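You operate a simulated robot arm through the tools that you are given. There is no shell and no other tool. Be economical: measure what you need, move in short steps, check, and stop when the job is done.

You run a simulated robot arm. Do the job below in one go: nothing can be reset, and whatever is moved stays where it is left.

Task
Clear the slot ledge, knock the grey side board down and clamp it.
Fine: lift the wire ends with the orange hand magnet first; teal mallet; purple board clamp down after the knocking; both tools back. Set down upright: teal mallet. What is to be rubbed or washed off counts as gone when no trace of it is left.

It is judged by the outcome, as a careful person would: the job done as asked, and still so three seconds after it is handed in. It fails if anything else is knocked over, pushed out of place, dropped, spilled or broken.

Robot
A 6-joint arm with a two-finger parallel gripper on a trunk, on a base that drives. Base frame: it is fixed to the floor where the robot stands at the start and does not move with it; the origin is under the middle of the robot, x ahead of it, y to its left, z up. Lengths are in m, angles in rad, forces in N, time in s.
With the tool pointing down near the work surface it reaches from about 0.22 to 0.68 m from the robot's upright axis, wherever it stands. Its first joint turns from -2.897 to 2.897 rad. Places, roughly: grey side board [1.4, -0.7, 0.8]; purple board clamp [1.7, -0.7, 1]; teal mallet [1.25, -0.75, 0.75]; wire ends on the slot ledge [1.4, -0.8, 0.6]. Payload 4.1 kg.
The tool frame sits at the grasp point between the pads (the TCP): z along the fingers, y along the line on which they close. The tips reach 0.023 m beyond it. The gripper opens to 0.094 m. The fingers are 0.038 m wide and 0.01 m thick; the gripper's body (0.054 by 0.096 m) begins 0.039 m behind the TCP.
Orientation is that of the tool frame in the base frame, as [roll, pitch, yaw] about the fixed x, y, z axes, in that order (R = Rz(yaw) Ry(pitch) Rx(roll)). With the fingers straight down and closing along the base's y, the tool's x points along the base's -x, its y along +y and its z along -z.

Tools
- The arm moves only by the tool play_rows. Its arguments are lists of equal length, an entry for each row: "xyz": the shift along the tool's x, y, z in m, a list of three; "angular": the turn, a rotation vector about the tool's x, y, z in rad, a list of three; "claw": the closure in counts, from 0 (fully open) to 255 (shut). In form: {"xyz": [[tx, ty, tz], ...], "angular": [[wx, wy, wz], ...], "claw": [claw, ...]}. A call has 1 to 12 rows; each row shifts and turns the commanded pose from where the row before left it, along the tool's axes as they then stand. Rows are played at 5 a second. More than 0.05 m and 0.15 rad between two rows, or a gripper value outside its range, and nothing of the call is played. Where a pose cannot be reached the arm comes as near as it can. A force on the tool above 90 N (or 10 N above the force at the start of the call, whichever is more), or a blocked arm, ends the call early, and 0.2 s more pass. The fingers move at their own pace (about 0.045 m/s each) and stop on an object; they squeeze with about 42 N. The grip force told is the motor's: it shows also when the fingers shut on nothing. Time passes only in rows, and 0.2 s behind the last, so rows that do not move let the fingers close. The reply holds the time, the measured pose of the TCP, the force on the tool along the base axes, the opening and the grip force, in the units named above and with some noise, with the torque about the TCP (base axes, N m) and any sound that the robot's microphone picked up, and new pictures: "views" is both (left out), scene, wrist or none.
- Cameras (640 x 400 px; columns grow to the right, rows downward): "scene" is now at [0.0313, 0.1602, 1.5593]; the picture's right is [-0.07, -1.00, 0.00], its down [-0.50, 0.04, -0.86] and it looks along [0.86, -0.06, -0.50] (base axes); focal length 272 px, centre (320, 200). "wrist" rides on the gripper at [0.086, 0.016, -0.074] in the tool frame; the picture's right is [-0.18, 0.98, 0.00], its down [-0.58, -0.11, -0.81] and it looks along [-0.79, -0.15, 0.59] (tool axes); focal length 243 px, centre (320, 200). There is no depth. A picture from a camera that has moved, and an enlarged one, comes with that camera's place and axes in the base frame and with its lens.
- slide_trunk(by): slides the trunk up (or, below 0, down) by that many m; the arm and the scene camera ride with it, the base frame stays. It gives what a move gives, with no picture.
- roll_base(legs): drives the robot by 1 to 6 legs, each [ahead, turn to the left] in m and rad, along the robot's own axes; the way and the turn of a leg run together, so that a leg with both is an arc; at most 1.5 m and 3.142 rad a leg. The arm and the cameras ride along, it lands a little off, and it stops where it bumps. It gives what a move gives, and a new picture of the scene camera.
- aim_head(pan, tilt): turns the head with the scene camera to pan (to the left, within 2.705 rad either way) and tilt (down, from -0.506 to 1.204), counted from straight ahead of the robot. It gives what a move gives, and a new picture of the scene camera.
- inspect(camera, box): a new picture of the part [left, top, right, bottom] of that camera's present view, enlarged. No time passes.
- job_done(): hands the job in; it is judged then, once.

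Work in short steps. Places have to be worked out from the pictures, the camera data and where the tool is seen: move nearer, look again, correct. Check each grasp and each placing, and mend what went wrong. You have 120 turns and 260 pictures in all, those below and enlarged ones among them. Open the gripper and draw the arm clear of the work before you hand the job in, unless the task says otherwise.

The tools are called after ">>>" as a command line: name --argument value ..., lists and objects as JSON in quotes. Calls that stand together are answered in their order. play_rows: Moves the arm, as the interface text tells. Its arguments: {"type":"object","properties":{"xyz":{"type":"array","items":{"type":"array","items":{"type":"number"}}},"angular":{"type":"array","items":{"type":"array","items":{"type":"number"}}},"claw":{"type":"array","items":{"type":"number"}},"views":{"type":"string","enum":["both","scene","wrist","none"]}},"required":["xyz","angular","claw"]} The other tools are called the same way: slide_trunk (by) slides the trunk up or down; roll_base (legs) drives the base; aim_head (pan, tilt) turns the head that bears the scene camera; inspect (camera, box) takes an enlarged picture of a part of a camera's view; job_done () hands the job in.

At the start:

```text
clock: 0.0
tool_pos: [0.3191, 0.1746, 1.3453]
tool_rot: [-3.14, 0.0, -3.14]
contact_force: [-0.4, 0.4, -0.4]
wrist_torque: [-0.02, 0.01, -0.03]
gripper_width: 0.0937
gripper_force: 0.1
trunk travel left (down, up): [-0.5, 0.09]
robot x, y, heading: [-0.0003, -0.0014, -0.0]
head pan, tilt: [-0.07, 0.529]
```

scene: 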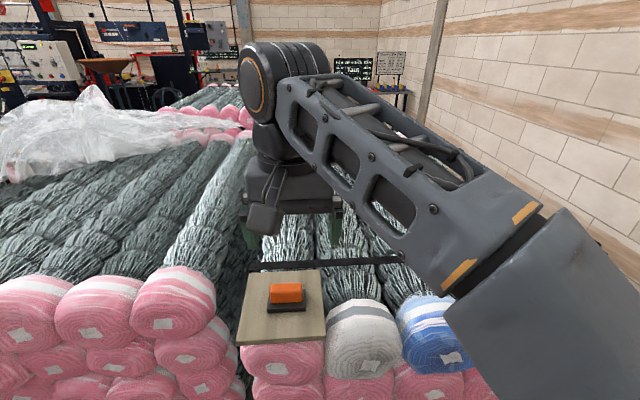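
wrist: 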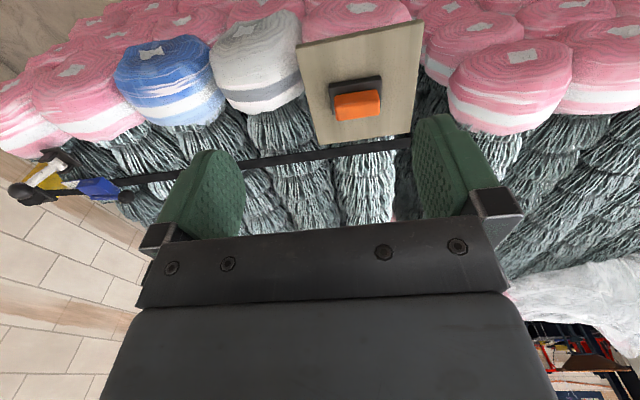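

The arm hides much of the scene; the work is at about (1.4,-0.7), so I turn the head right to look at it.

>>> aim_head --pan -0.55 --tilt 0.5

```text
clock: 0.9
tool_pos: [0.3197, 0.1745, 1.3457]
tool_rot: [3.141, -0.001, 3.14]
contact_force: [-0.4, -0.5, -0.1]
wrist_torque: [-0.01, 0.0, 0.02]
gripper_width: 0.094
gripper_force: 0.1
trunk travel left (down, up): [-0.5, 0.09]
robot x, y, heading: [0.0013, 0.0002, 0.001]
head pan, tilt: [-0.55, 0.499]
camera scene: at [0.0188, 0.1191, 1.562], right [-0.52, -0.85, 0.0], down [-0.41, 0.25, -0.88], along [0.75, -0.46, -0.48], focal length 272 px, centre (320, 200)
```

scene: 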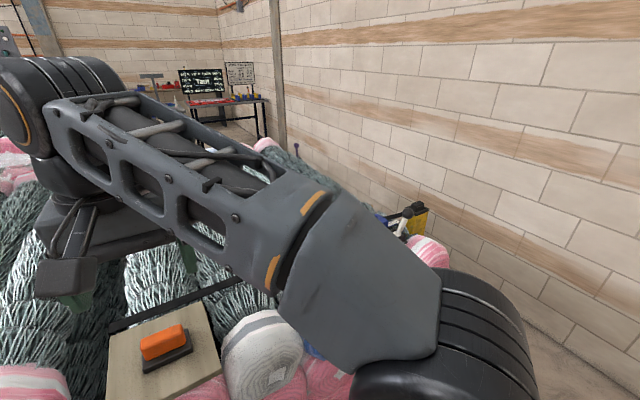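

The orange magnet sits on a beige plate at about (0.81, 0.27). The arm blocks the view of the work, so I swing the tool to the left.

>>> play_rows --xyz '[[0, 0.05, 0], [0, 0.05, 0], [0, 0.05, 0], [0.03, 0.04, 0], [0.03, 0.04, 0], [0.03, 0.04, 0], [0.03, 0.04, 0]]' --angular '[[0, 0, 0], [0, 0, -0.14], [0, 0, -0.14], [0, 0, -0.14], [0, 0, -0.14], [0, 0, -0.14], [0, 0, -0.14]]' --claw '[0, 0, 0, 0, 0, 0, 0]' --views "both"

```text
clock: 2.5
tool_pos: [0.1311, 0.4074, 1.3423]
tool_rot: [-3.141, -0.001, -2.298]
contact_force: [-0.2, -0.2, 1.2]
wrist_torque: [-0.03, -0.01, 0.03]
gripper_width: 0.0939
gripper_force: 0.0
trunk travel left (down, up): [-0.5, 0.09]
robot x, y, heading: [0.0007, 0.0009, -0.004]
head pan, tilt: [-0.55, 0.499]
camera scene: at [0.0182, 0.1191, 1.562], right [-0.52, -0.85, 0.0], down [-0.41, 0.25, -0.88], along [0.75, -0.46, -0.48], focal length 272 px, centre (320, 200)
camera wrist: at [0.0618, 0.3524, 1.4171], right [-0.61, 0.79, 0.0], down [0.47, 0.36, 0.81], along [0.64, 0.49, -0.59], focal length 243 px, centre (320, 200)
```

scene: 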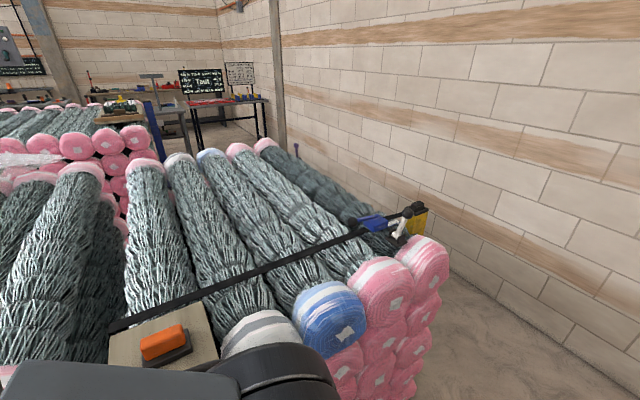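
wrist: 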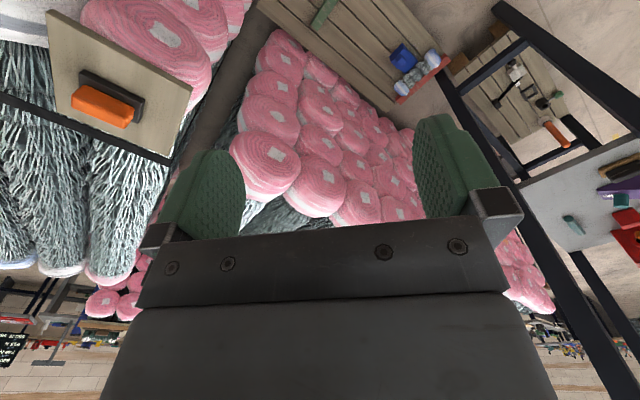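

A small purple post shows at (297,148), right where the clamp should be; I enlarge that region and the bar on the right.

>>> inspect --camera "scene" --box '[200, 120, 440, 270]'

>>> inspect --camera "scene" --box '[0, 60, 300, 240]'

```text
2.67 times, centred on (320, 195) of scene
camera zoom: at [0.0182, 0.1191, 1.562], right [-0.52, -0.85, 0.0], down [-0.41, 0.25, -0.88], along [0.75, -0.46, -0.48], focal length 725 px, centre (320, 213)
```

zoom: 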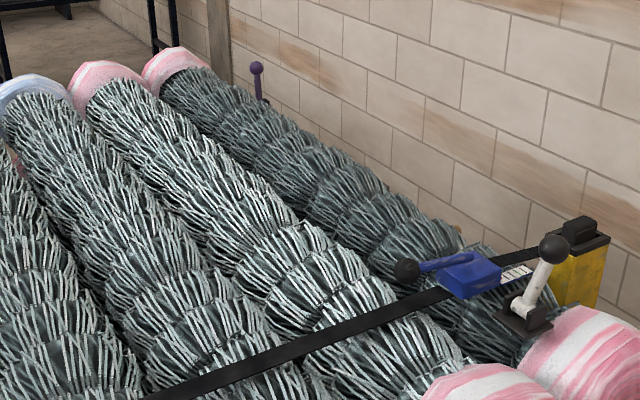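

```text
2.13 times, centred on (150, 150) of scene
camera zoom: at [0.0182, 0.1191, 1.562], right [-0.52, -0.85, 0.0], down [-0.41, 0.25, -0.88], along [0.75, -0.46, -0.48], focal length 580 px, centre (683, 307)
```

zoom: 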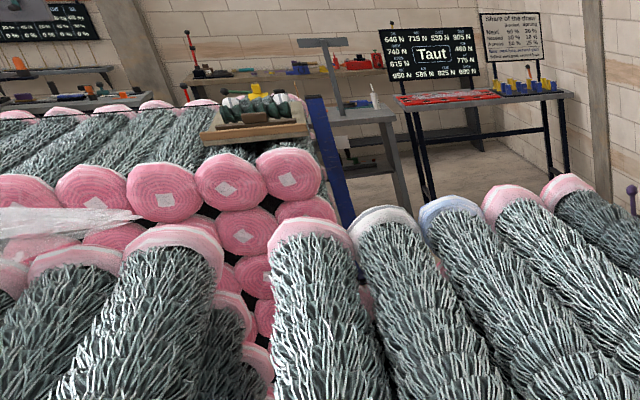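

The stack's right side (y≈-0.7) carries the side board, reached through the corridor by the wall. Triangulation puts the orange thing at (0.48,0.21,1.04); I look closer at it and at the other orange object.

>>> inspect --camera "wrist" --box '[30, 20, 210, 170]'

>>> inspect --camera "scene" --box '[100, 290, 240, 380]'

>>> inspect --camera "wrist" --box '[380, 0, 640, 300]'

```text
2.67 times, centred on (120, 95) of wrist
camera zoom: at [0.0618, 0.3524, 1.4171], right [-0.61, 0.79, 0.0], down [0.47, 0.36, 0.81], along [0.64, 0.49, -0.59], focal length 647 px, centre (853, 480)
```

zoom: 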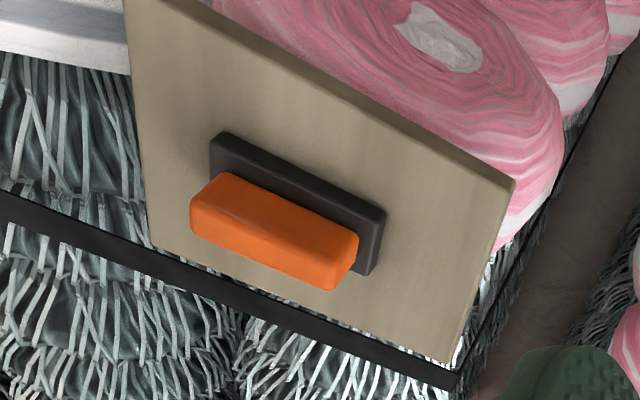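

```text
4.44 times, centred on (170, 335) of scene
camera zoom: at [0.0182, 0.1191, 1.562], right [-0.52, -0.85, 0.0], down [-0.41, 0.25, -0.88], along [0.75, -0.46, -0.48], focal length 1209 px, centre (987, -400)
```

zoom: 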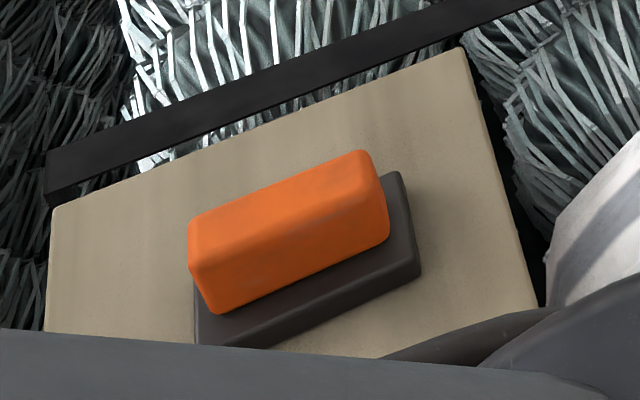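

```text
1.33 times, centred on (510, 150) of wrist
camera zoom: at [0.0618, 0.3524, 1.4171], right [-0.61, 0.79, 0.0], down [0.47, 0.36, 0.81], along [0.64, 0.49, -0.59], focal length 324 px, centre (67, 267)
```

zoom: 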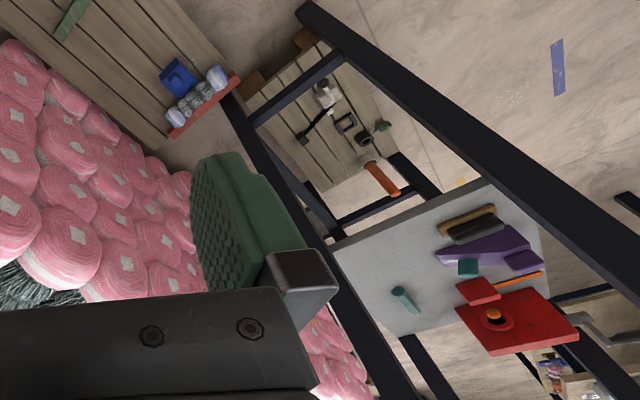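

That is the hand magnet: an orange grip on a dark foot, long axis about along y. I turn the gripper to close along x and go above it to about z=1.22.

>>> play_rows --xyz '[[0, 0, 0], [0, 0, 0], [0, 0, 0], [0, 0, 0], [0, 0, 0], [0.029, -0.049, 0.01], [0.029, -0.049, 0.01], [0.029, -0.049, 0.01], [0.029, -0.049, 0.015], [0.029, -0.049, 0.02], [0.029, -0.049, 0.02], [0.025, -0.049, 0.02]]' --angular '[[0, 0, -0.146], [0, 0, -0.146], [0, 0, -0.146], [0, 0, -0.146], [0, 0, -0.146], [0, 0, 0], [0, 0, 0], [0, 0, 0], [0, 0, 0], [0, 0, 0], [0, 0, 0], [0, 0, 0]]' --claw '[0, 0, 0, 0, 0, 0, 0, 0, 0, 0, 0, 0]' --views "both"

>>> aim_head --pan 0.1 --tilt 0.8

```text
refused: row 6 steps farther than a row can; nothing moved
```

```text
clock: 3.5
tool_pos: [0.1326, 0.407, 1.343]
tool_rot: [3.141, 0.001, -2.303]
contact_force: [0.5, 0.2, -0.4]
wrist_torque: [0.0, 0.01, -0.02]
gripper_width: 0.0941
gripper_force: 0.2
trunk travel left (down, up): [-0.5, 0.09]
robot x, y, heading: [-0.0008, -0.0011, 0.001]
head pan, tilt: [0.099, 0.799]
camera scene: at [0.0214, 0.1746, 1.5361], right [0.1, -1.0, 0.0], down [-0.71, -0.07, -0.7], along [0.69, 0.07, -0.72], focal length 272 px, centre (320, 200)
```

scene: 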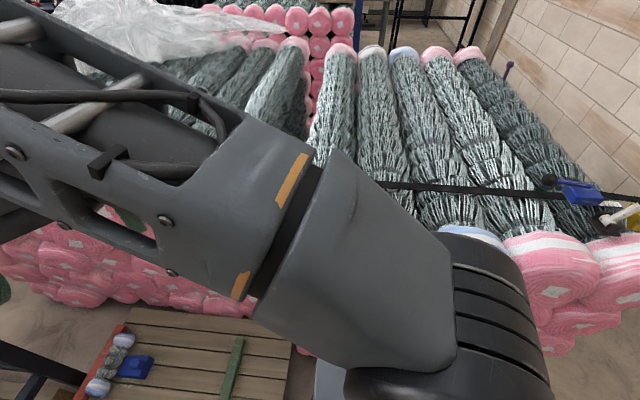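

Step norms were just too long; I send the same move with smaller steps in two parts.

>>> play_rows --xyz '[[0, 0, 0], [0, 0, 0], [0, 0, 0], [0, 0, 0], [0, 0, 0], [0.024, -0.041, 0.01], [0.024, -0.041, 0.01], [0.024, -0.041, 0.01], [0.024, -0.041, 0.01], [0.024, -0.041, 0.01], [0.024, -0.041, 0.01], [0.024, -0.041, 0.01]]' --angular '[[0, 0, -0.146], [0, 0, -0.146], [0, 0, -0.146], [0, 0, -0.146], [0, 0, -0.146], [0, 0, 0], [0, 0, 0], [0, 0, 0], [0, 0, 0], [0, 0, 0], [0, 0, 0], [0, 0, 0]]' --claw '[0, 0, 0, 0, 0, 0, 0, 0, 0, 0, 0, 0]' --views "both"

```text
clock: 6.2
tool_pos: [0.4201, 0.2388, 1.2735]
tool_rot: [3.14, 0.001, -1.571]
contact_force: [-0.2, 0.1, 0.6]
wrist_torque: [0.0, 0.0, 0.0]
gripper_width: 0.0941
gripper_force: 0.1
trunk travel left (down, up): [-0.5, 0.09]
robot x, y, heading: [0.0, 0.0027, -0.001]
head pan, tilt: [0.099, 0.799]
camera scene: at [0.0221, 0.1744, 1.5361], right [0.1, -1.0, 0.0], down [-0.71, -0.07, -0.7], along [0.69, 0.07, -0.72], focal length 272 px, centre (320, 200)
camera wrist: at [0.405, 0.1517, 1.3482], right [-0.98, 0.18, 0.0], down [0.11, 0.58, 0.81], along [0.15, 0.79, -0.59], focal length 243 px, centre (320, 200)
```

scene: 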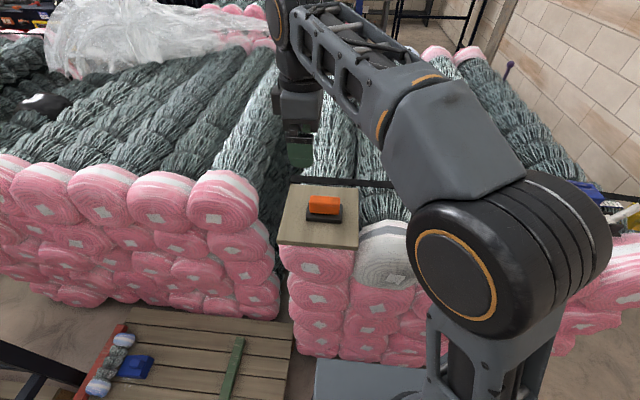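
wrist: 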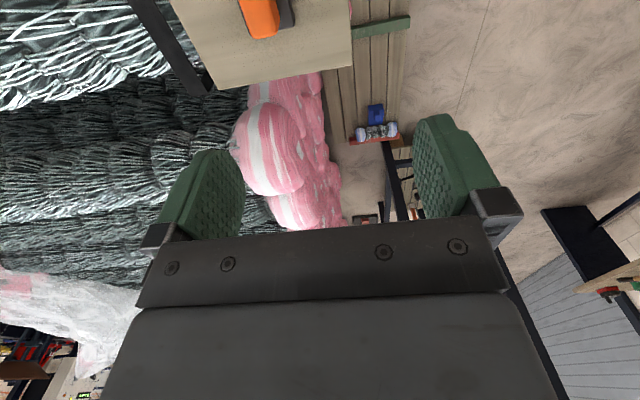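

Magnet refined at about (0.475,0.215,1.05). I centre over it and lower 0.08.

>>> play_rows --xyz '[[0.012, -0.027, 0.0], [0.012, -0.028, 0.0], [0, 0, 0.04], [0, 0, 0.04], [0, 0, 0]]' --angular '[[0, 0, 0], [0, 0, 0], [0, 0, 0], [0, 0, 0], [0, 0, 0]]' --claw '[0, 0, 0, 0, 0]'

```text
clock: 7.3
tool_pos: [0.4752, 0.2153, 1.1963]
tool_rot: [3.139, -0.001, -1.572]
contact_force: [-0.3, 0.3, -0.2]
wrist_torque: [0.04, -0.01, 0.02]
gripper_width: 0.094
gripper_force: 0.2
trunk travel left (down, up): [-0.5, 0.09]
robot x, y, heading: [-0.0009, -0.0018, 0.004]
head pan, tilt: [0.099, 0.799]
camera scene: at [0.0217, 0.1746, 1.536], right [0.1, -1.0, 0.0], down [-0.71, -0.07, -0.7], along [0.69, 0.07, -0.72], focal length 272 px, centre (320, 200)
camera wrist: at [0.4588, 0.1276, 1.2695], right [-0.98, 0.18, 0.0], down [0.11, 0.58, 0.81], along [0.15, 0.79, -0.59], focal length 243 px, centre (320, 200)
```

scene: 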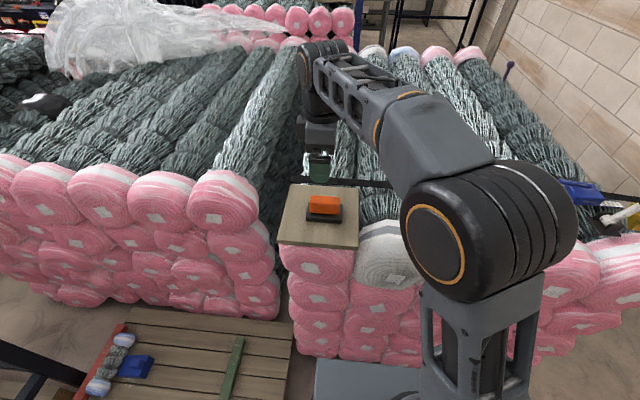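
wrist: 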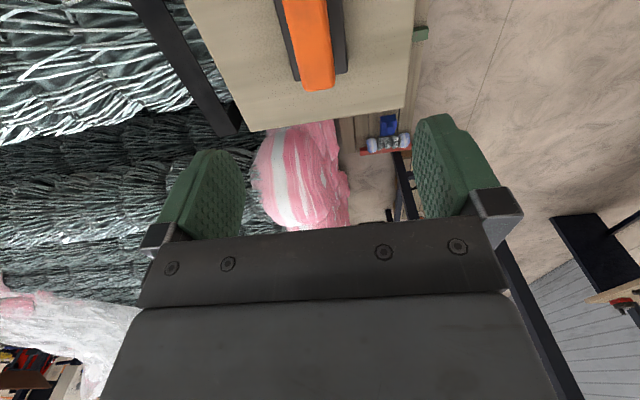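

The magnet lies square to the gripper; I enlarge to judge its extent along y.

>>> inspect --camera "wrist" --box '[220, 0, 400, 110]'

>>> inspect --camera "scene" --box '[270, 140, 370, 260]'

```text
3.56 times, centred on (310, 55) of wrist
camera zoom: at [0.4588, 0.1276, 1.2695], right [-0.98, 0.18, 0.0], down [0.11, 0.58, 0.81], along [0.15, 0.79, -0.59], focal length 863 px, centre (356, 716)
```

zoom: 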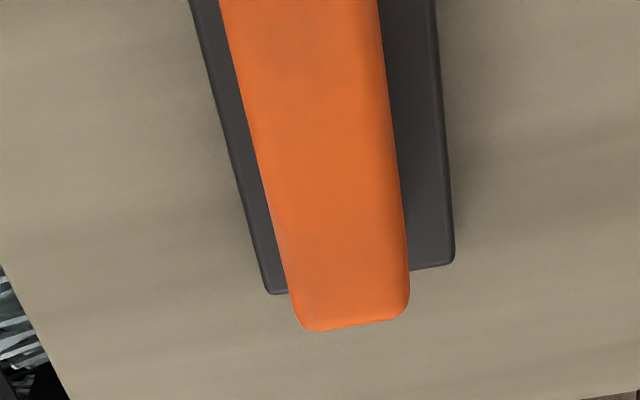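

```text
3.33 times, centred on (320, 200) of scene
camera zoom: at [0.0217, 0.1746, 1.536], right [0.1, -1.0, 0.0], down [-0.71, -0.07, -0.7], along [0.69, 0.07, -0.72], focal length 907 px, centre (320, 200)
```

zoom: 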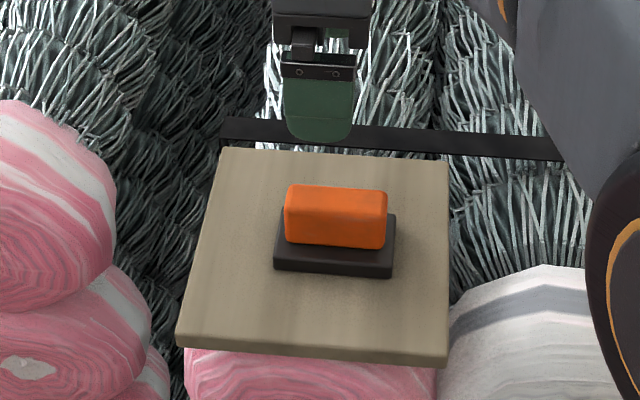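

The orange grip spans y 0.171–0.245, top z≈1.056, x≈0.476. I align and descend to TCP z≈1.05.

>>> play_rows --xyz '[[0.007, 0, 0.04], [0, 0, 0.04], [0, 0, 0.04], [0, 0, 0.024], [0, 0, 0]]' --angular '[[0, 0, 0.05], [0, 0, 0], [0, 0, 0], [0, 0, 0], [0, 0, 0]]' --claw '[0, 0, 0, 0, 0]'

>>> inspect --camera "scene" --box '[270, 140, 370, 260]'

```text
clock: 8.6
tool_pos: [0.4749, 0.2071, 1.0511]
tool_rot: [3.141, 0.0, -1.621]
contact_force: [0.0, 0.2, 0.1]
wrist_torque: [0.01, -0.02, 0.01]
gripper_width: 0.0943
gripper_force: 0.0
trunk travel left (down, up): [-0.5, 0.09]
robot x, y, heading: [0.0021, 0.002, 0.002]
head pan, tilt: [0.099, 0.799]
camera scene: at [0.0215, 0.1746, 1.536], right [0.1, -1.0, 0.0], down [-0.71, -0.07, -0.7], along [0.69, 0.07, -0.72], focal length 272 px, centre (320, 200)
camera wrist: at [0.4553, 0.1211, 1.1265], right [-0.97, 0.23, 0.0], down [0.14, 0.58, 0.81], along [0.19, 0.78, -0.59], focal length 243 px, centre (320, 200)
```

scene: 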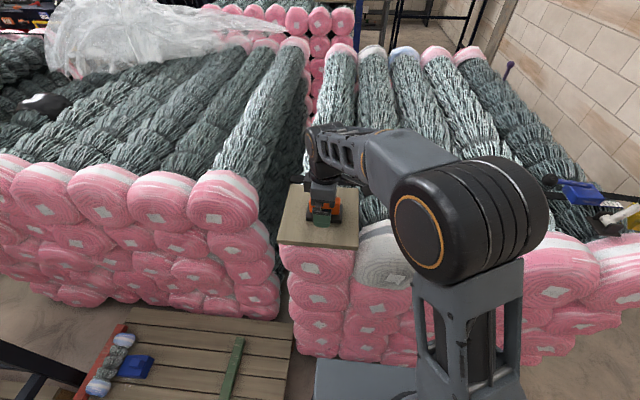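
wrist: 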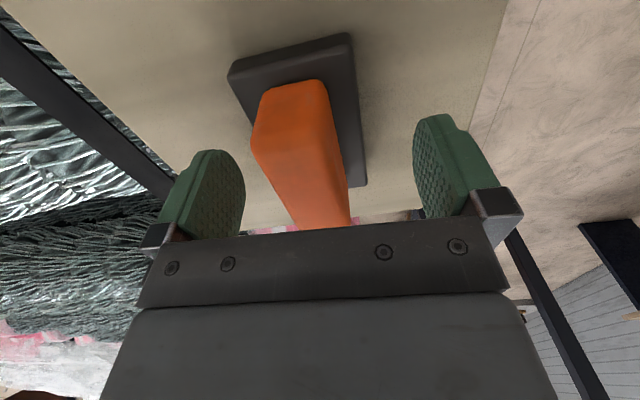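

```text
3.33 times, centred on (320, 200) of scene
camera zoom: at [0.0215, 0.1746, 1.536], right [0.1, -1.0, 0.0], down [-0.71, -0.07, -0.7], along [0.69, 0.07, -0.72], focal length 907 px, centre (320, 200)
```

zoom: 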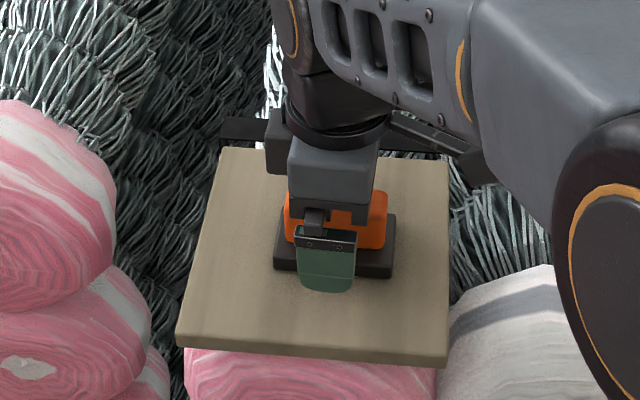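

The grip sits about 1 cm toward +x and 5 mm toward -y of the finger centre. I shift, go 6 mm lower, and close.

>>> play_rows --xyz '[[0.005, -0.009, 0], [0, 0, 0.006], [0, 0, 0], [0, 0, 0], [0, 0, 0], [0, 0, 0], [0, 0, 0], [0, 0, 0]]' --angular '[[0, 0, 0], [0, 0, 0], [0, 0, 0], [0, 0, 0], [0, 0, 0], [0, 0, 0], [0, 0, 0], [0, 0, 0]]' --claw '[0, 0, 255, 255, 255, 255, 255, 255]'

```text
clock: 10.3
tool_pos: [0.4862, 0.2014, 1.0462]
tool_rot: [-3.137, 0.002, -1.622]
contact_force: [5.7, 0.7, 10.4]
wrist_torque: [-0.47, -0.22, 0.28]
gripper_width: 0.0298
gripper_force: 42.1
trunk travel left (down, up): [-0.5, 0.09]
robot x, y, heading: [0.0007, 0.0017, 0.001]
head pan, tilt: [0.099, 0.799]
camera scene: at [0.0216, 0.1745, 1.5362], right [0.1, -1.0, 0.0], down [-0.71, -0.07, -0.7], along [0.69, 0.07, -0.72], focal length 272 px, centre (320, 200)
camera wrist: at [0.4653, 0.1164, 1.1208], right [-0.97, 0.23, 0.0], down [0.13, 0.57, 0.81], along [0.19, 0.78, -0.59], focal length 243 px, centre (320, 200)
```

scene: 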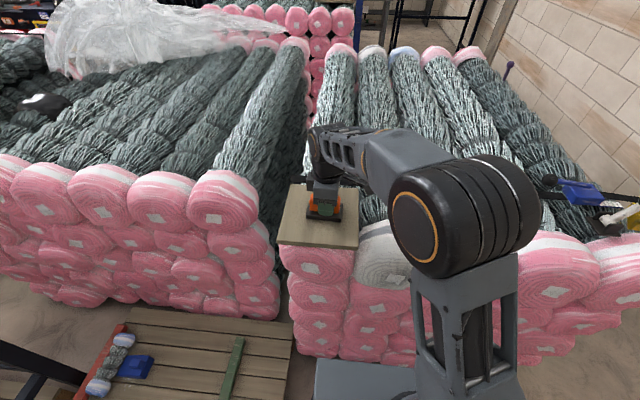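
wrist: 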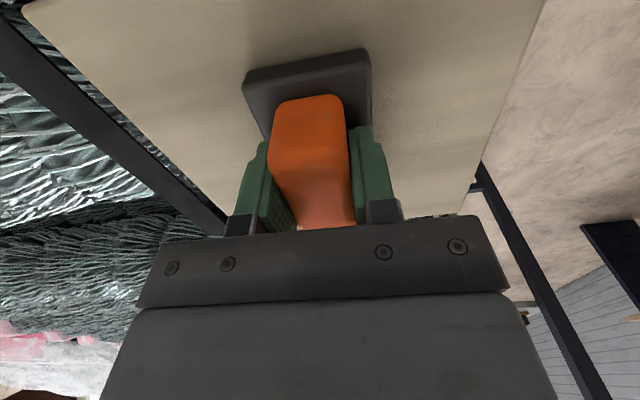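

Grip holds at 0.030 m. The put-back pose is TCP (0.486,0.201,1.046), yaw -1.62. Now I lift.

>>> play_rows --xyz '[[0, 0, -0.01], [0, 0, -0.03], [0, 0, -0.04], [0, 0, -0.04], [0, 0, -0.04], [0, 0, -0.04]]' --angular '[[0, 0, 0], [0, 0, 0], [0, 0, 0], [0, 0, 0], [0, 0, 0], [0, 0, 0]]' --claw '[255, 255, 255, 255, 255, 255]'

```text
clock: 11.8
tool_pos: [0.486, 0.2043, 1.2453]
tool_rot: [3.14, -0.002, -1.621]
contact_force: [0.2, -0.5, -1.9]
wrist_torque: [0.01, 0.02, 0.01]
gripper_width: 0.0298
gripper_force: 42.3
trunk travel left (down, up): [-0.5, 0.09]
robot x, y, heading: [-0.0039, -0.0026, -0.0]
head pan, tilt: [0.099, 0.799]
camera scene: at [0.0217, 0.1747, 1.536], right [0.1, -1.0, 0.0], down [-0.71, -0.07, -0.7], along [0.69, 0.07, -0.72], focal length 272 px, centre (320, 200)
camera wrist: at [0.4655, 0.1181, 1.3192], right [-0.97, 0.23, 0.0], down [0.14, 0.58, 0.81], along [0.19, 0.78, -0.59], focal length 243 px, centre (320, 200)
```

scene: 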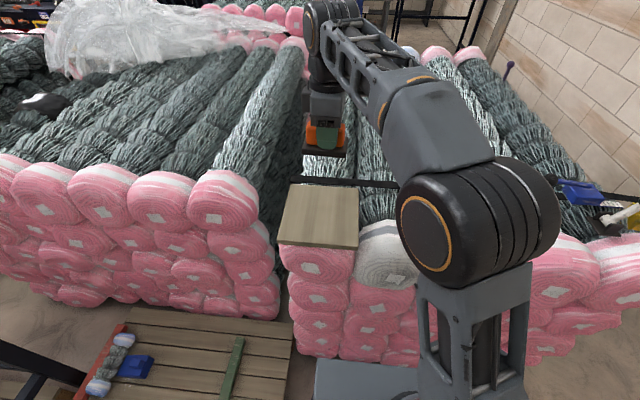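
wrist: 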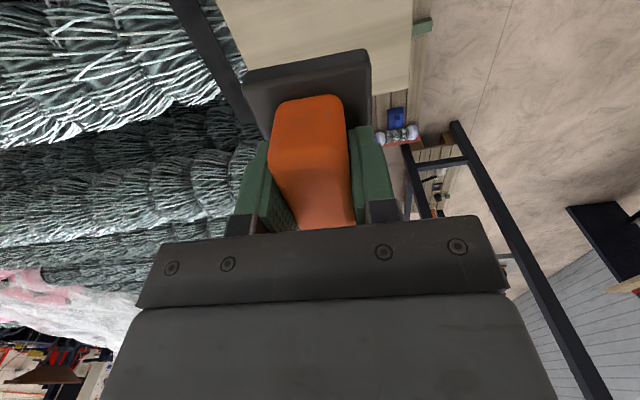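

Magnet is held. I retract the tool closer to the robot for driving, then look right at the corridor entrance.

>>> play_rows --xyz '[[0.03, 0.025, -0.02], [0.03, 0.025, -0.02], [0.03, 0.025, -0.02], [0.03, 0.025, -0.02], [0.03, 0.025, -0.02], [0.03, 0.025, 0]]' --angular '[[0, 0, 0], [0, 0, 0], [0, 0, 0], [0, 0, 0], [0, 0, 0], [0, 0, 0]]' --claw '[255, 255, 255, 255, 255, 255]' --views "none"

>>> aim_head --pan -1.3 --tilt 0.6

```text
clock: 13.2
tool_pos: [0.325, 0.0312, 1.3443]
tool_rot: [3.141, -0.001, -1.623]
contact_force: [0.5, 0.2, -2.8]
wrist_torque: [-0.06, -0.04, -0.02]
gripper_width: 0.0299
gripper_force: 41.5
trunk travel left (down, up): [-0.5, 0.09]
robot x, y, heading: [-0.0032, -0.001, -0.001]
head pan, tilt: [0.099, 0.799]
```

```text
clock: 14.7
tool_pos: [0.3259, 0.033, 1.346]
tool_rot: [-3.141, -0.001, -1.621]
contact_force: [0.0, -0.1, -1.7]
wrist_torque: [-0.03, -0.03, 0.0]
gripper_width: 0.0298
gripper_force: 42.0
trunk travel left (down, up): [-0.5, 0.09]
robot x, y, heading: [-0.0002, -0.0011, -0.001]
head pan, tilt: [-1.3, 0.6]
camera scene: at [-0.0351, 0.0814, 1.5529], right [-0.96, -0.27, 0.0], down [-0.15, 0.54, -0.83], along [0.22, -0.79, -0.56], focal length 272 px, centre (320, 200)
```

scene: 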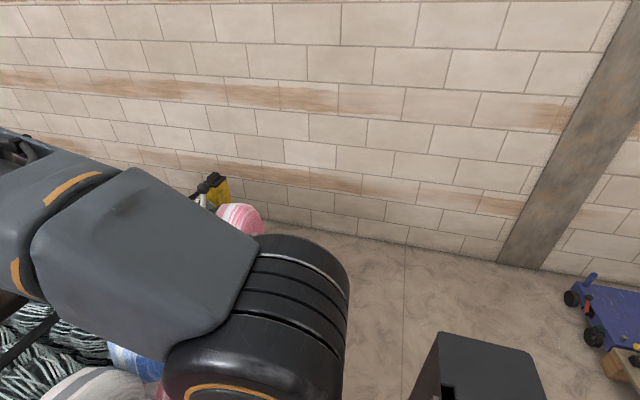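

Floor toward the wall (y≈-1.72) is clear. I turn right and drive to y≈-1.22, then turn back to heading 0 so the corridor lies ahead.

>>> roll_base --legs '[[0, -1.571], [1.22, 0]]'

>>> aim_head --pan 1.4 --tilt 0.5

```text
clock: 24.5
tool_pos: [0.0818, -1.526, 1.3455]
tool_rot: [-3.141, 0.0, 3.124]
contact_force: [0.5, 0.5, -2.5]
wrist_torque: [-0.03, 0.04, 0.0]
gripper_width: 0.0297
gripper_force: 41.8
trunk travel left (down, up): [-0.5, 0.09]
robot x, y, heading: [0.0432, -1.2013, -1.537]
head pan, tilt: [-1.3, 0.6]
camera scene: at [0.1211, -1.1632, 1.5529], right [-0.3, 0.95, 0.0], down [0.54, 0.17, -0.83], along [-0.79, -0.25, -0.56], focal length 272 px, centre (320, 200)
```

scene: 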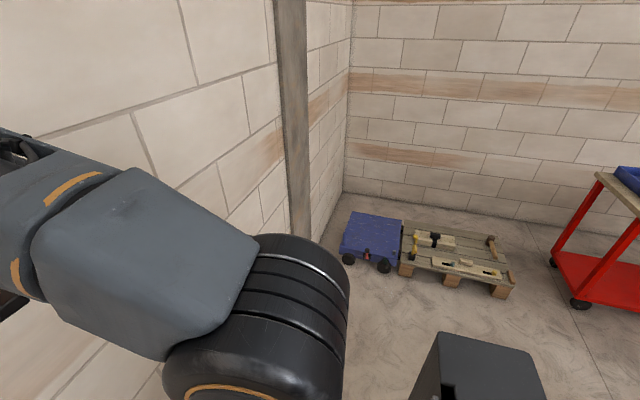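

```text
clock: 26.9
tool_pos: [0.0822, -1.5262, 1.345]
tool_rot: [3.141, 0.0, 3.124]
contact_force: [-0.1, 0.3, -1.3]
wrist_torque: [-0.01, -0.01, -0.01]
gripper_width: 0.0298
gripper_force: 42.6
trunk travel left (down, up): [-0.5, 0.09]
robot x, y, heading: [0.0374, -1.2004, -1.533]
head pan, tilt: [1.4, 0.499]
camera scene: at [0.2955, -1.1493, 1.562], right [-0.14, -0.99, 0.0], down [-0.47, 0.07, -0.88], along [0.87, -0.12, -0.48], focal length 272 px, centre (320, 200)
```

scene: 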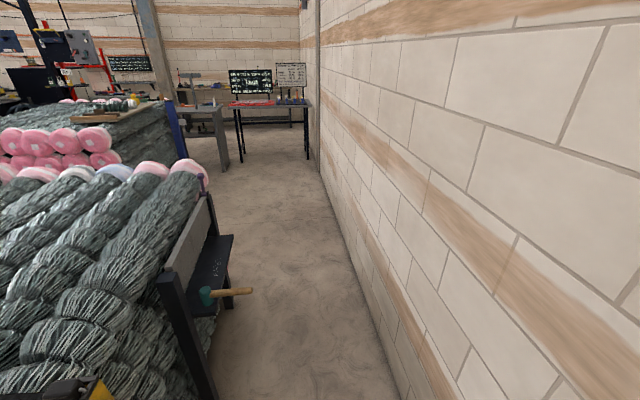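

The side frame, ledge, mallet and clamp are visible now. I enlarge it.

>>> inspect --camera "scene" --box '[130, 150, 280, 360]'

```text
1.90 times, centred on (205, 255) of scene
camera zoom: at [0.2955, -1.1493, 1.562], right [-0.14, -0.99, 0.0], down [-0.47, 0.07, -0.88], along [0.87, -0.12, -0.48], focal length 518 px, centre (539, 95)
```

zoom: 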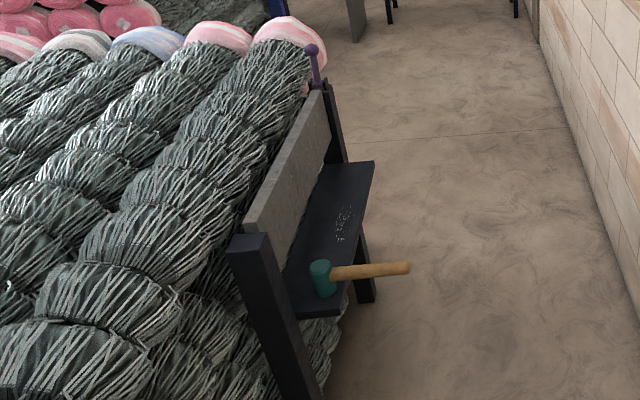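

The frame shows: grey board between two posts, dark ledge with wire ends, mallet standing on its head with handle out to about y=-0.98, purple lever at the far post. I drive into the corridor, slanting toward y≈-1.3.

>>> roll_base --legs '[[0, 1.433], [0.9, 0], [0, 0.1], [0.3, 0]]'

>>> aim_head --pan 1.3 --tilt 0.8

```text
clock: 37.4
tool_pos: [1.5671, -1.2726, 1.3456]
tool_rot: [3.142, -0.001, -1.629]
contact_force: [0.5, 0.6, -2.4]
wrist_torque: [0.0, 0.0, -0.01]
gripper_width: 0.0297
gripper_force: 42.4
trunk travel left (down, up): [-0.5, 0.09]
robot x, y, heading: [1.2412, -1.3031, -0.016]
head pan, tilt: [1.4, 0.499]
camera scene: at [1.1996, -1.0457, 1.562], right [0.98, -0.18, 0.0], down [-0.09, -0.47, -0.88], along [0.16, 0.86, -0.48], focal length 272 px, centre (320, 200)
```

scene: 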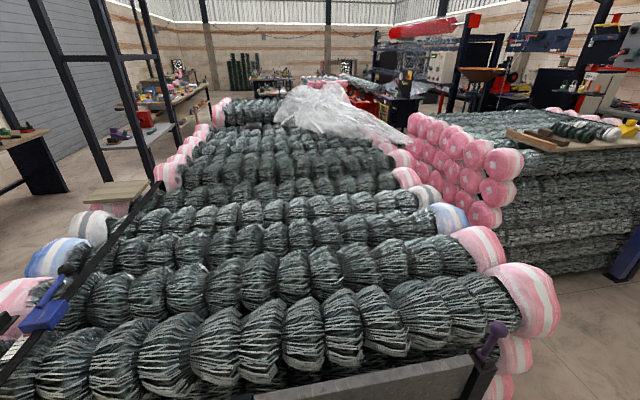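

```text
clock: 38.2
tool_pos: [1.5673, -1.2721, 1.3461]
tool_rot: [3.141, 0.0, -1.629]
contact_force: [0.8, -0.6, -1.7]
wrist_torque: [0.0, 0.01, -0.01]
gripper_width: 0.03
gripper_force: 42.2
trunk travel left (down, up): [-0.5, 0.09]
robot x, y, heading: [1.2392, -1.3021, -0.006]
head pan, tilt: [1.3, 0.799]
camera scene: at [1.2049, -1.0576, 1.5361], right [0.96, -0.27, 0.0], down [-0.2, -0.69, -0.7], along [0.19, 0.67, -0.72], focal length 272 px, centre (320, 200)
```

scene: 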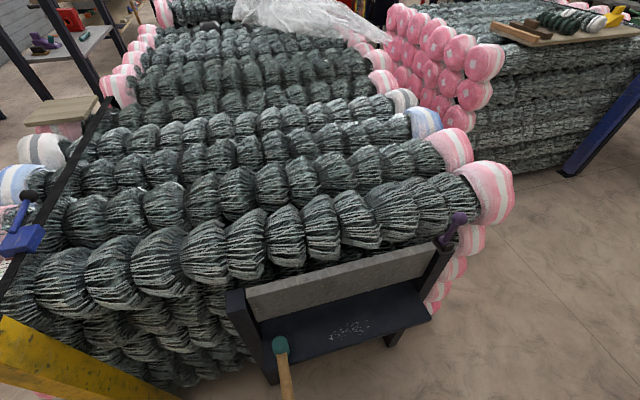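

Good view. I enlarge the frame for measurement.

>>> inspect --camera "scene" --box '[210, 200, 490, 400]'

>>> aim_head --pan 0.9 --tilt 1.1

```text
2.00 times, centred on (350, 300) of scene
camera zoom: at [1.2049, -1.0576, 1.5361], right [0.96, -0.27, 0.0], down [-0.2, -0.69, -0.7], along [0.19, 0.67, -0.72], focal length 544 px, centre (260, 0)
```

zoom: 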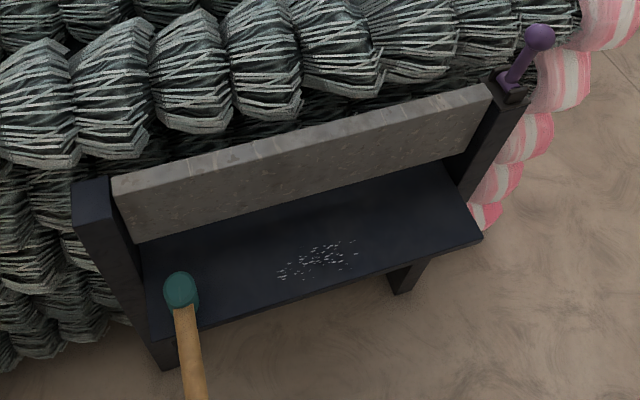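

```text
clock: 39.0
tool_pos: [1.5656, -1.2726, 1.3456]
tool_rot: [3.141, -0.001, -1.627]
contact_force: [0.3, -0.3, -2.5]
wrist_torque: [-0.02, 0.01, 0.0]
gripper_width: 0.0296
gripper_force: 42.3
trunk travel left (down, up): [-0.5, 0.09]
robot x, y, heading: [1.2394, -1.3045, -0.008]
head pan, tilt: [0.901, 1.1]
camera scene: at [1.2224, -1.0859, 1.5143], right [0.78, -0.63, 0.0], down [-0.56, -0.69, -0.45], along [0.28, 0.35, -0.89], focal length 272 px, centre (320, 200)
```

scene: 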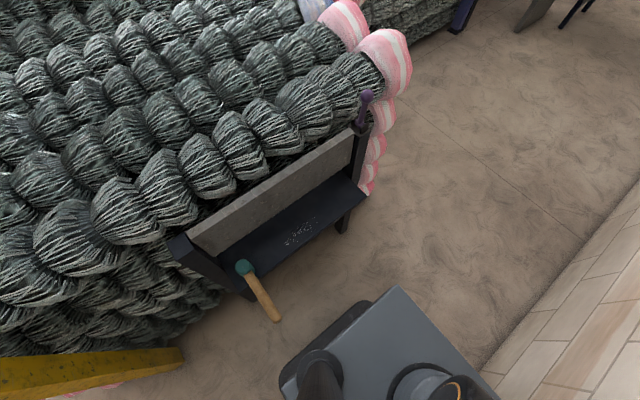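

Measured: wires x 1.30–1.45, y −0.81…−0.765 on the ledge at z≈0.625; board face y≈−0.71, top z≈0.855; posts' tops ≈0.9; mallet head ≈(1.16,−0.79). I move the magnet over the wires at height.

>>> play_rows --xyz '[[-0.0435, 0.0173, 0], [-0.0435, 0.0173, 0], [-0.0435, 0.0173, 0], [-0.0435, 0.0173, 0], [-0.0435, 0.0173, 0], [-0.0435, 0.0173, 0], [-0.0435, 0.0173, 0], [-0.0435, 0.0173, 0], [-0.0435, 0.0173, 0], [-0.0435, 0.0173, 0], [-0.0435, 0.0173, 0], [0, 0, 0.04]]' --angular '[[0, 0, -0.056], [0, 0, 0], [0, 0, 0], [0, 0, 0], [0, 0, 0], [0, 0, 0], [0, 0, 0], [0, 0, 0], [0, 0, 0], [0, 0, 0], [0, 0, 0], [0, 0, 0]]' --claw '[255, 255, 255, 255, 255, 255, 255, 255, 255, 255, 255, 255]'

```text
clock: 41.6
tool_pos: [1.3756, -0.8207, 1.2753]
tool_rot: [3.141, 0.0, -1.572]
contact_force: [0.7, 0.6, -2.9]
wrist_torque: [-0.02, -0.02, -0.03]
gripper_width: 0.0296
gripper_force: 42.0
out of reach, approached as far as the arm can: row 10, 11
trunk travel left (down, up): [-0.5, 0.09]
robot x, y, heading: [1.2405, -1.3022, -0.009]
head pan, tilt: [0.901, 1.1]
camera scene: at [1.2224, -1.0848, 1.5141], right [0.78, -0.63, 0.0], down [-0.56, -0.69, -0.45], along [0.28, 0.35, -0.89], focal length 272 px, centre (320, 200)
camera wrist: at [1.3594, -0.9087, 1.3478], right [-0.98, 0.19, 0.0], down [0.11, 0.58, 0.81], along [0.15, 0.79, -0.59], focal length 243 px, centre (320, 200)
```

scene: 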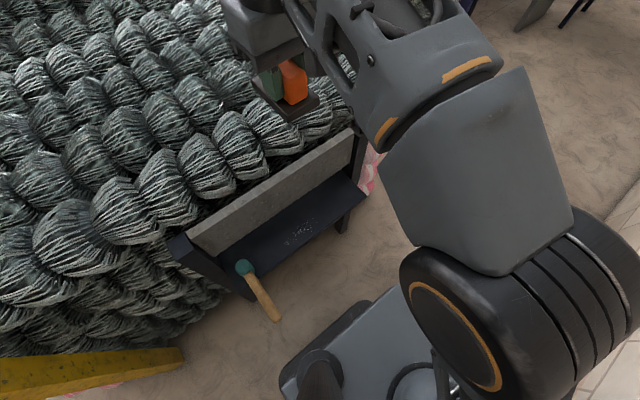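
wrist: 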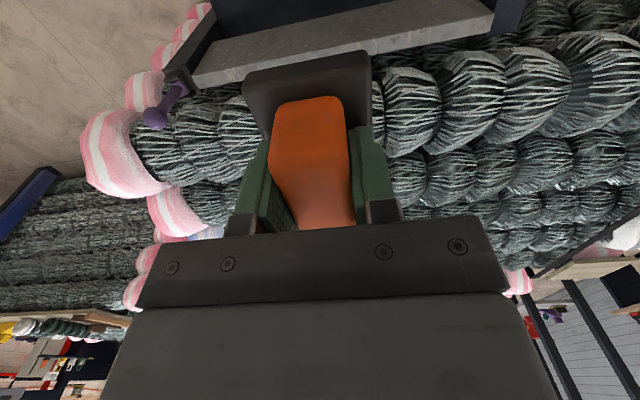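

The arm was at its far reach up high; lower it should reach. I descend straight down, clear in front of the board, to about z=0.80.

>>> play_rows --xyz '[[0, 0, 0.048], [0, 0, 0.048], [0, 0, 0.048], [0, 0, 0.048], [0, 0, 0.048], [0, 0, 0.048], [0, 0, 0.048], [0, 0, 0.048], [0, 0, 0.048], [0, 0, 0.04], [0, 0, 0]]' --angular '[[0, 0, 0], [0, 0, 0], [0, 0, 0], [0, 0, 0], [0, 0, 0], [0, 0, 0], [0, 0, 0], [0, 0, 0], [0, 0, 0], [0, 0, 0], [0, 0, 0]]' --claw '[255, 255, 255, 255, 255, 255, 255, 255, 255, 255, 255]'

```text
clock: 44.0
tool_pos: [1.3718, -0.8267, 0.8029]
tool_rot: [-3.141, -0.001, -1.572]
contact_force: [0.3, -0.9, -1.9]
wrist_torque: [0.0, 0.0, 0.03]
gripper_width: 0.0297
gripper_force: 42.3
trunk travel left (down, up): [-0.5, 0.09]
robot x, y, heading: [1.2431, -1.3037, -0.011]
head pan, tilt: [0.901, 1.1]
camera scene: at [1.2224, -1.0855, 1.5142], right [0.78, -0.63, 0.0], down [-0.56, -0.69, -0.45], along [0.28, 0.35, -0.89], focal length 272 px, centre (320, 200)
camera wrist: at [1.357, -0.9138, 0.8773], right [-0.98, 0.19, 0.0], down [0.11, 0.58, 0.81], along [0.15, 0.79, -0.59], focal length 243 px, centre (320, 200)
```

scene: 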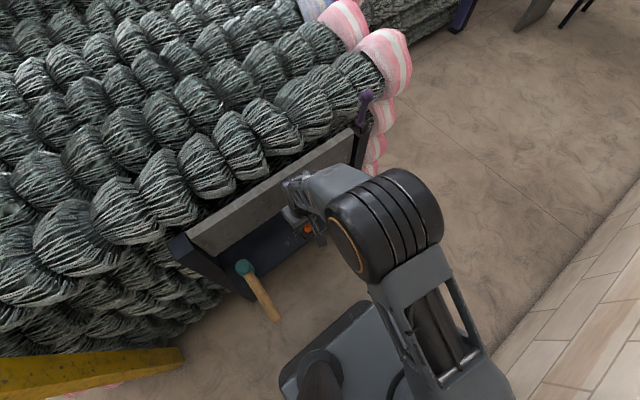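
wrist: 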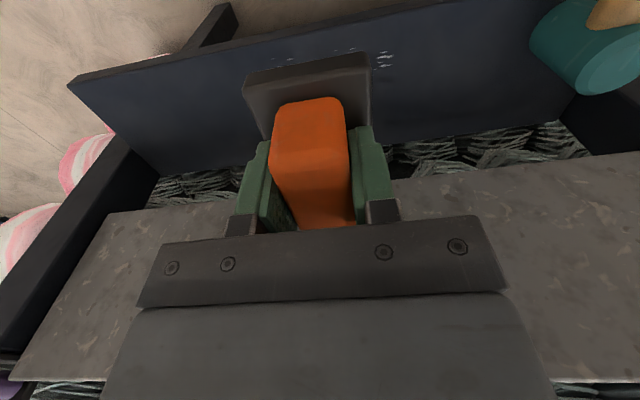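

Clear wrist view: wires x≈1.31–1.42, y≈−0.80; the board hangs with a gap above the ledge. I move over the wires and lower to TCP z≈0.675.

>>> play_rows --xyz '[[-0.02, 0, 0.04], [-0.01, 0, 0.04], [0, 0, 0.03], [0, 0, 0.018], [0, 0, 0]]' --angular '[[0, 0, 0], [0, 0, 0], [0, 0, 0], [0, 0, 0], [0, 0, 0]]' --claw '[255, 255, 255, 255, 255]'

```text
clock: 45.2
tool_pos: [1.3715, -0.7971, 0.6758]
tool_rot: [-3.141, 0.001, -1.573]
contact_force: [0.2, -0.3, -2.0]
wrist_torque: [-0.03, 0.0, -0.01]
gripper_width: 0.0299
gripper_force: 42.0
trunk travel left (down, up): [-0.5, 0.09]
robot x, y, heading: [1.2446, -1.2999, -0.006]
head pan, tilt: [0.901, 1.1]
camera scene: at [1.2224, -1.0856, 1.5142], right [0.78, -0.63, 0.0], down [-0.56, -0.69, -0.45], along [0.28, 0.35, -0.89], focal length 272 px, centre (320, 200)
camera wrist: at [1.3557, -0.8837, 0.7493], right [-0.98, 0.19, 0.0], down [0.11, 0.58, 0.81], along [0.15, 0.79, -0.59], focal length 243 px, centre (320, 200)
```

scene: 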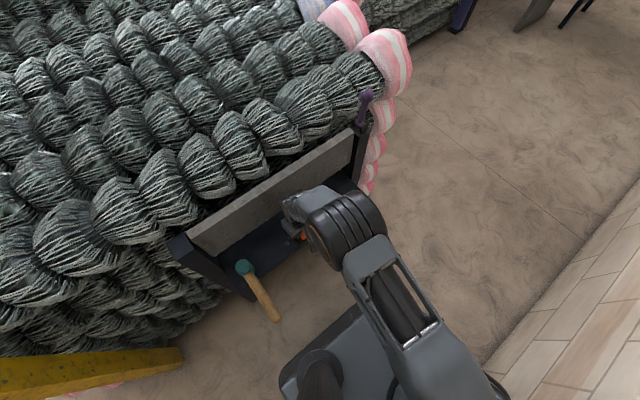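
wrist: 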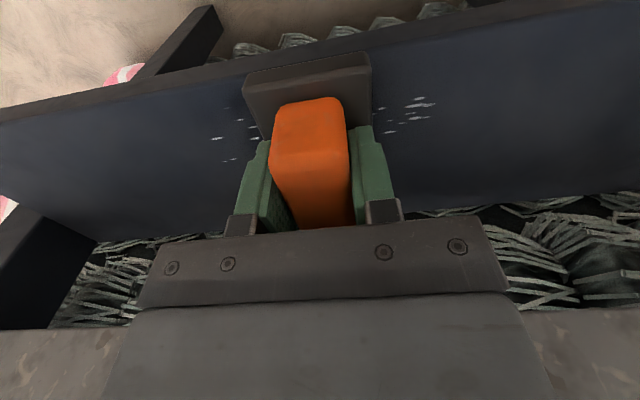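

Wires show on both sides of the foot. I lower in small steps watching force.

>>> play_rows --xyz '[[0, 0, 0.005], [0, 0, 0.004], [0, 0, 0]]' --angular '[[0, 0, 0], [0, 0, 0], [0, 0, 0]]' --claw '[255, 255, 255]' --views "wrist"

```text
clock: 46.0
tool_pos: [1.3713, -0.7957, 0.6662]
tool_rot: [-3.141, 0.001, -1.573]
contact_force: [-0.7, 0.1, -1.6]
wrist_torque: [-0.04, 0.0, -0.01]
gripper_width: 0.0298
gripper_force: 42.1
trunk travel left (down, up): [-0.5, 0.09]
robot x, y, heading: [1.24, -1.3013, -0.009]
head pan, tilt: [0.901, 1.1]
camera wrist: at [1.356, -0.8838, 0.7403], right [-0.98, 0.19, 0.0], down [0.11, 0.58, 0.81], along [0.15, 0.79, -0.59], focal length 243 px, centre (320, 200)
```

wrist: 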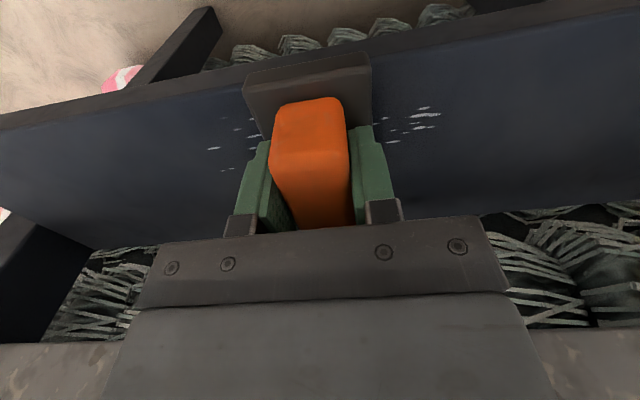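

No contact yet; I go lower in 3 mm steps.

>>> play_rows --xyz '[[0, 0, 0.003], [0, 0, 0.003], [0, 0, 0]]' --angular '[[0, 0, 0], [0, 0, 0], [0, 0, 0]]' --claw '[255, 255, 255]' --views "wrist"

```text
clock: 46.8
tool_pos: [1.3723, -0.7971, 0.6634]
tool_rot: [-3.14, 0.005, -1.573]
contact_force: [-4.2, -8.7, 41.7]
wrist_torque: [-1.32, 0.22, 0.02]
gripper_width: 0.0295
gripper_force: 42.2
trunk travel left (down, up): [-0.5, 0.09]
robot x, y, heading: [1.24, -1.3035, -0.007]
head pan, tilt: [0.901, 1.1]
camera wrist: at [1.3563, -0.8845, 0.7378], right [-0.98, 0.19, 0.0], down [0.11, 0.58, 0.81], along [0.15, 0.8, -0.59], focal length 243 px, centre (320, 200)
```

wrist: 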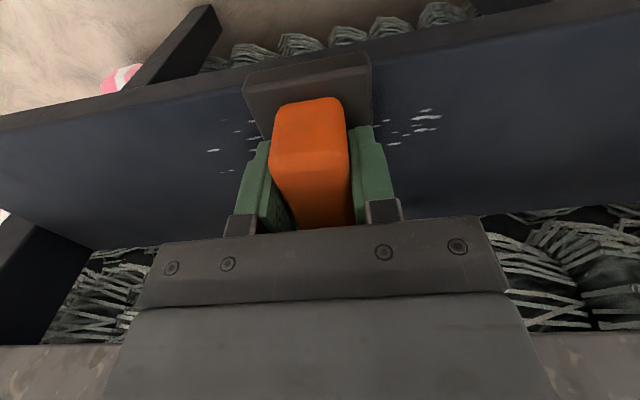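

Contact at TCP z≈0.6635. I ease to barely touching and sweep toward −x over the wires on that side.

>>> play_rows --xyz '[[0, 0, -0.0025], [0, 0.02, 0], [0, 0.02, 0], [0, 0.02, 0], [0, 0.01, 0], [0, 0, 0]]' --angular '[[0, 0, 0], [0, 0, 0], [0, 0, 0], [0, 0, 0], [0, 0, 0], [0, 0, 0]]' --claw '[255, 255, 255, 255, 255, 255]' --views "wrist"

```text
clock: 48.2
tool_pos: [1.3047, -0.7968, 0.6636]
tool_rot: [3.139, 0.006, -1.575]
contact_force: [26.4, 0.7, 33.0]
wrist_torque: [0.51, -0.59, -0.18]
gripper_width: 0.0297
gripper_force: 41.9
trunk travel left (down, up): [-0.5, 0.09]
robot x, y, heading: [1.2376, -1.3034, -0.005]
head pan, tilt: [0.901, 1.1]
camera wrist: at [1.2888, -0.8837, 0.7378], right [-0.98, 0.19, 0.0], down [0.11, 0.58, 0.81], along [0.15, 0.8, -0.59], focal length 243 px, centre (320, 200)
```

wrist: 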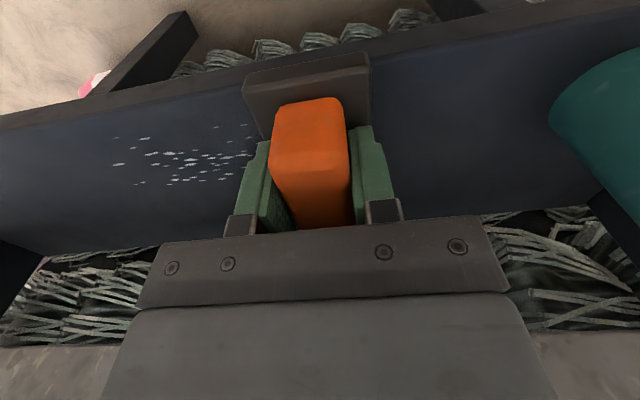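

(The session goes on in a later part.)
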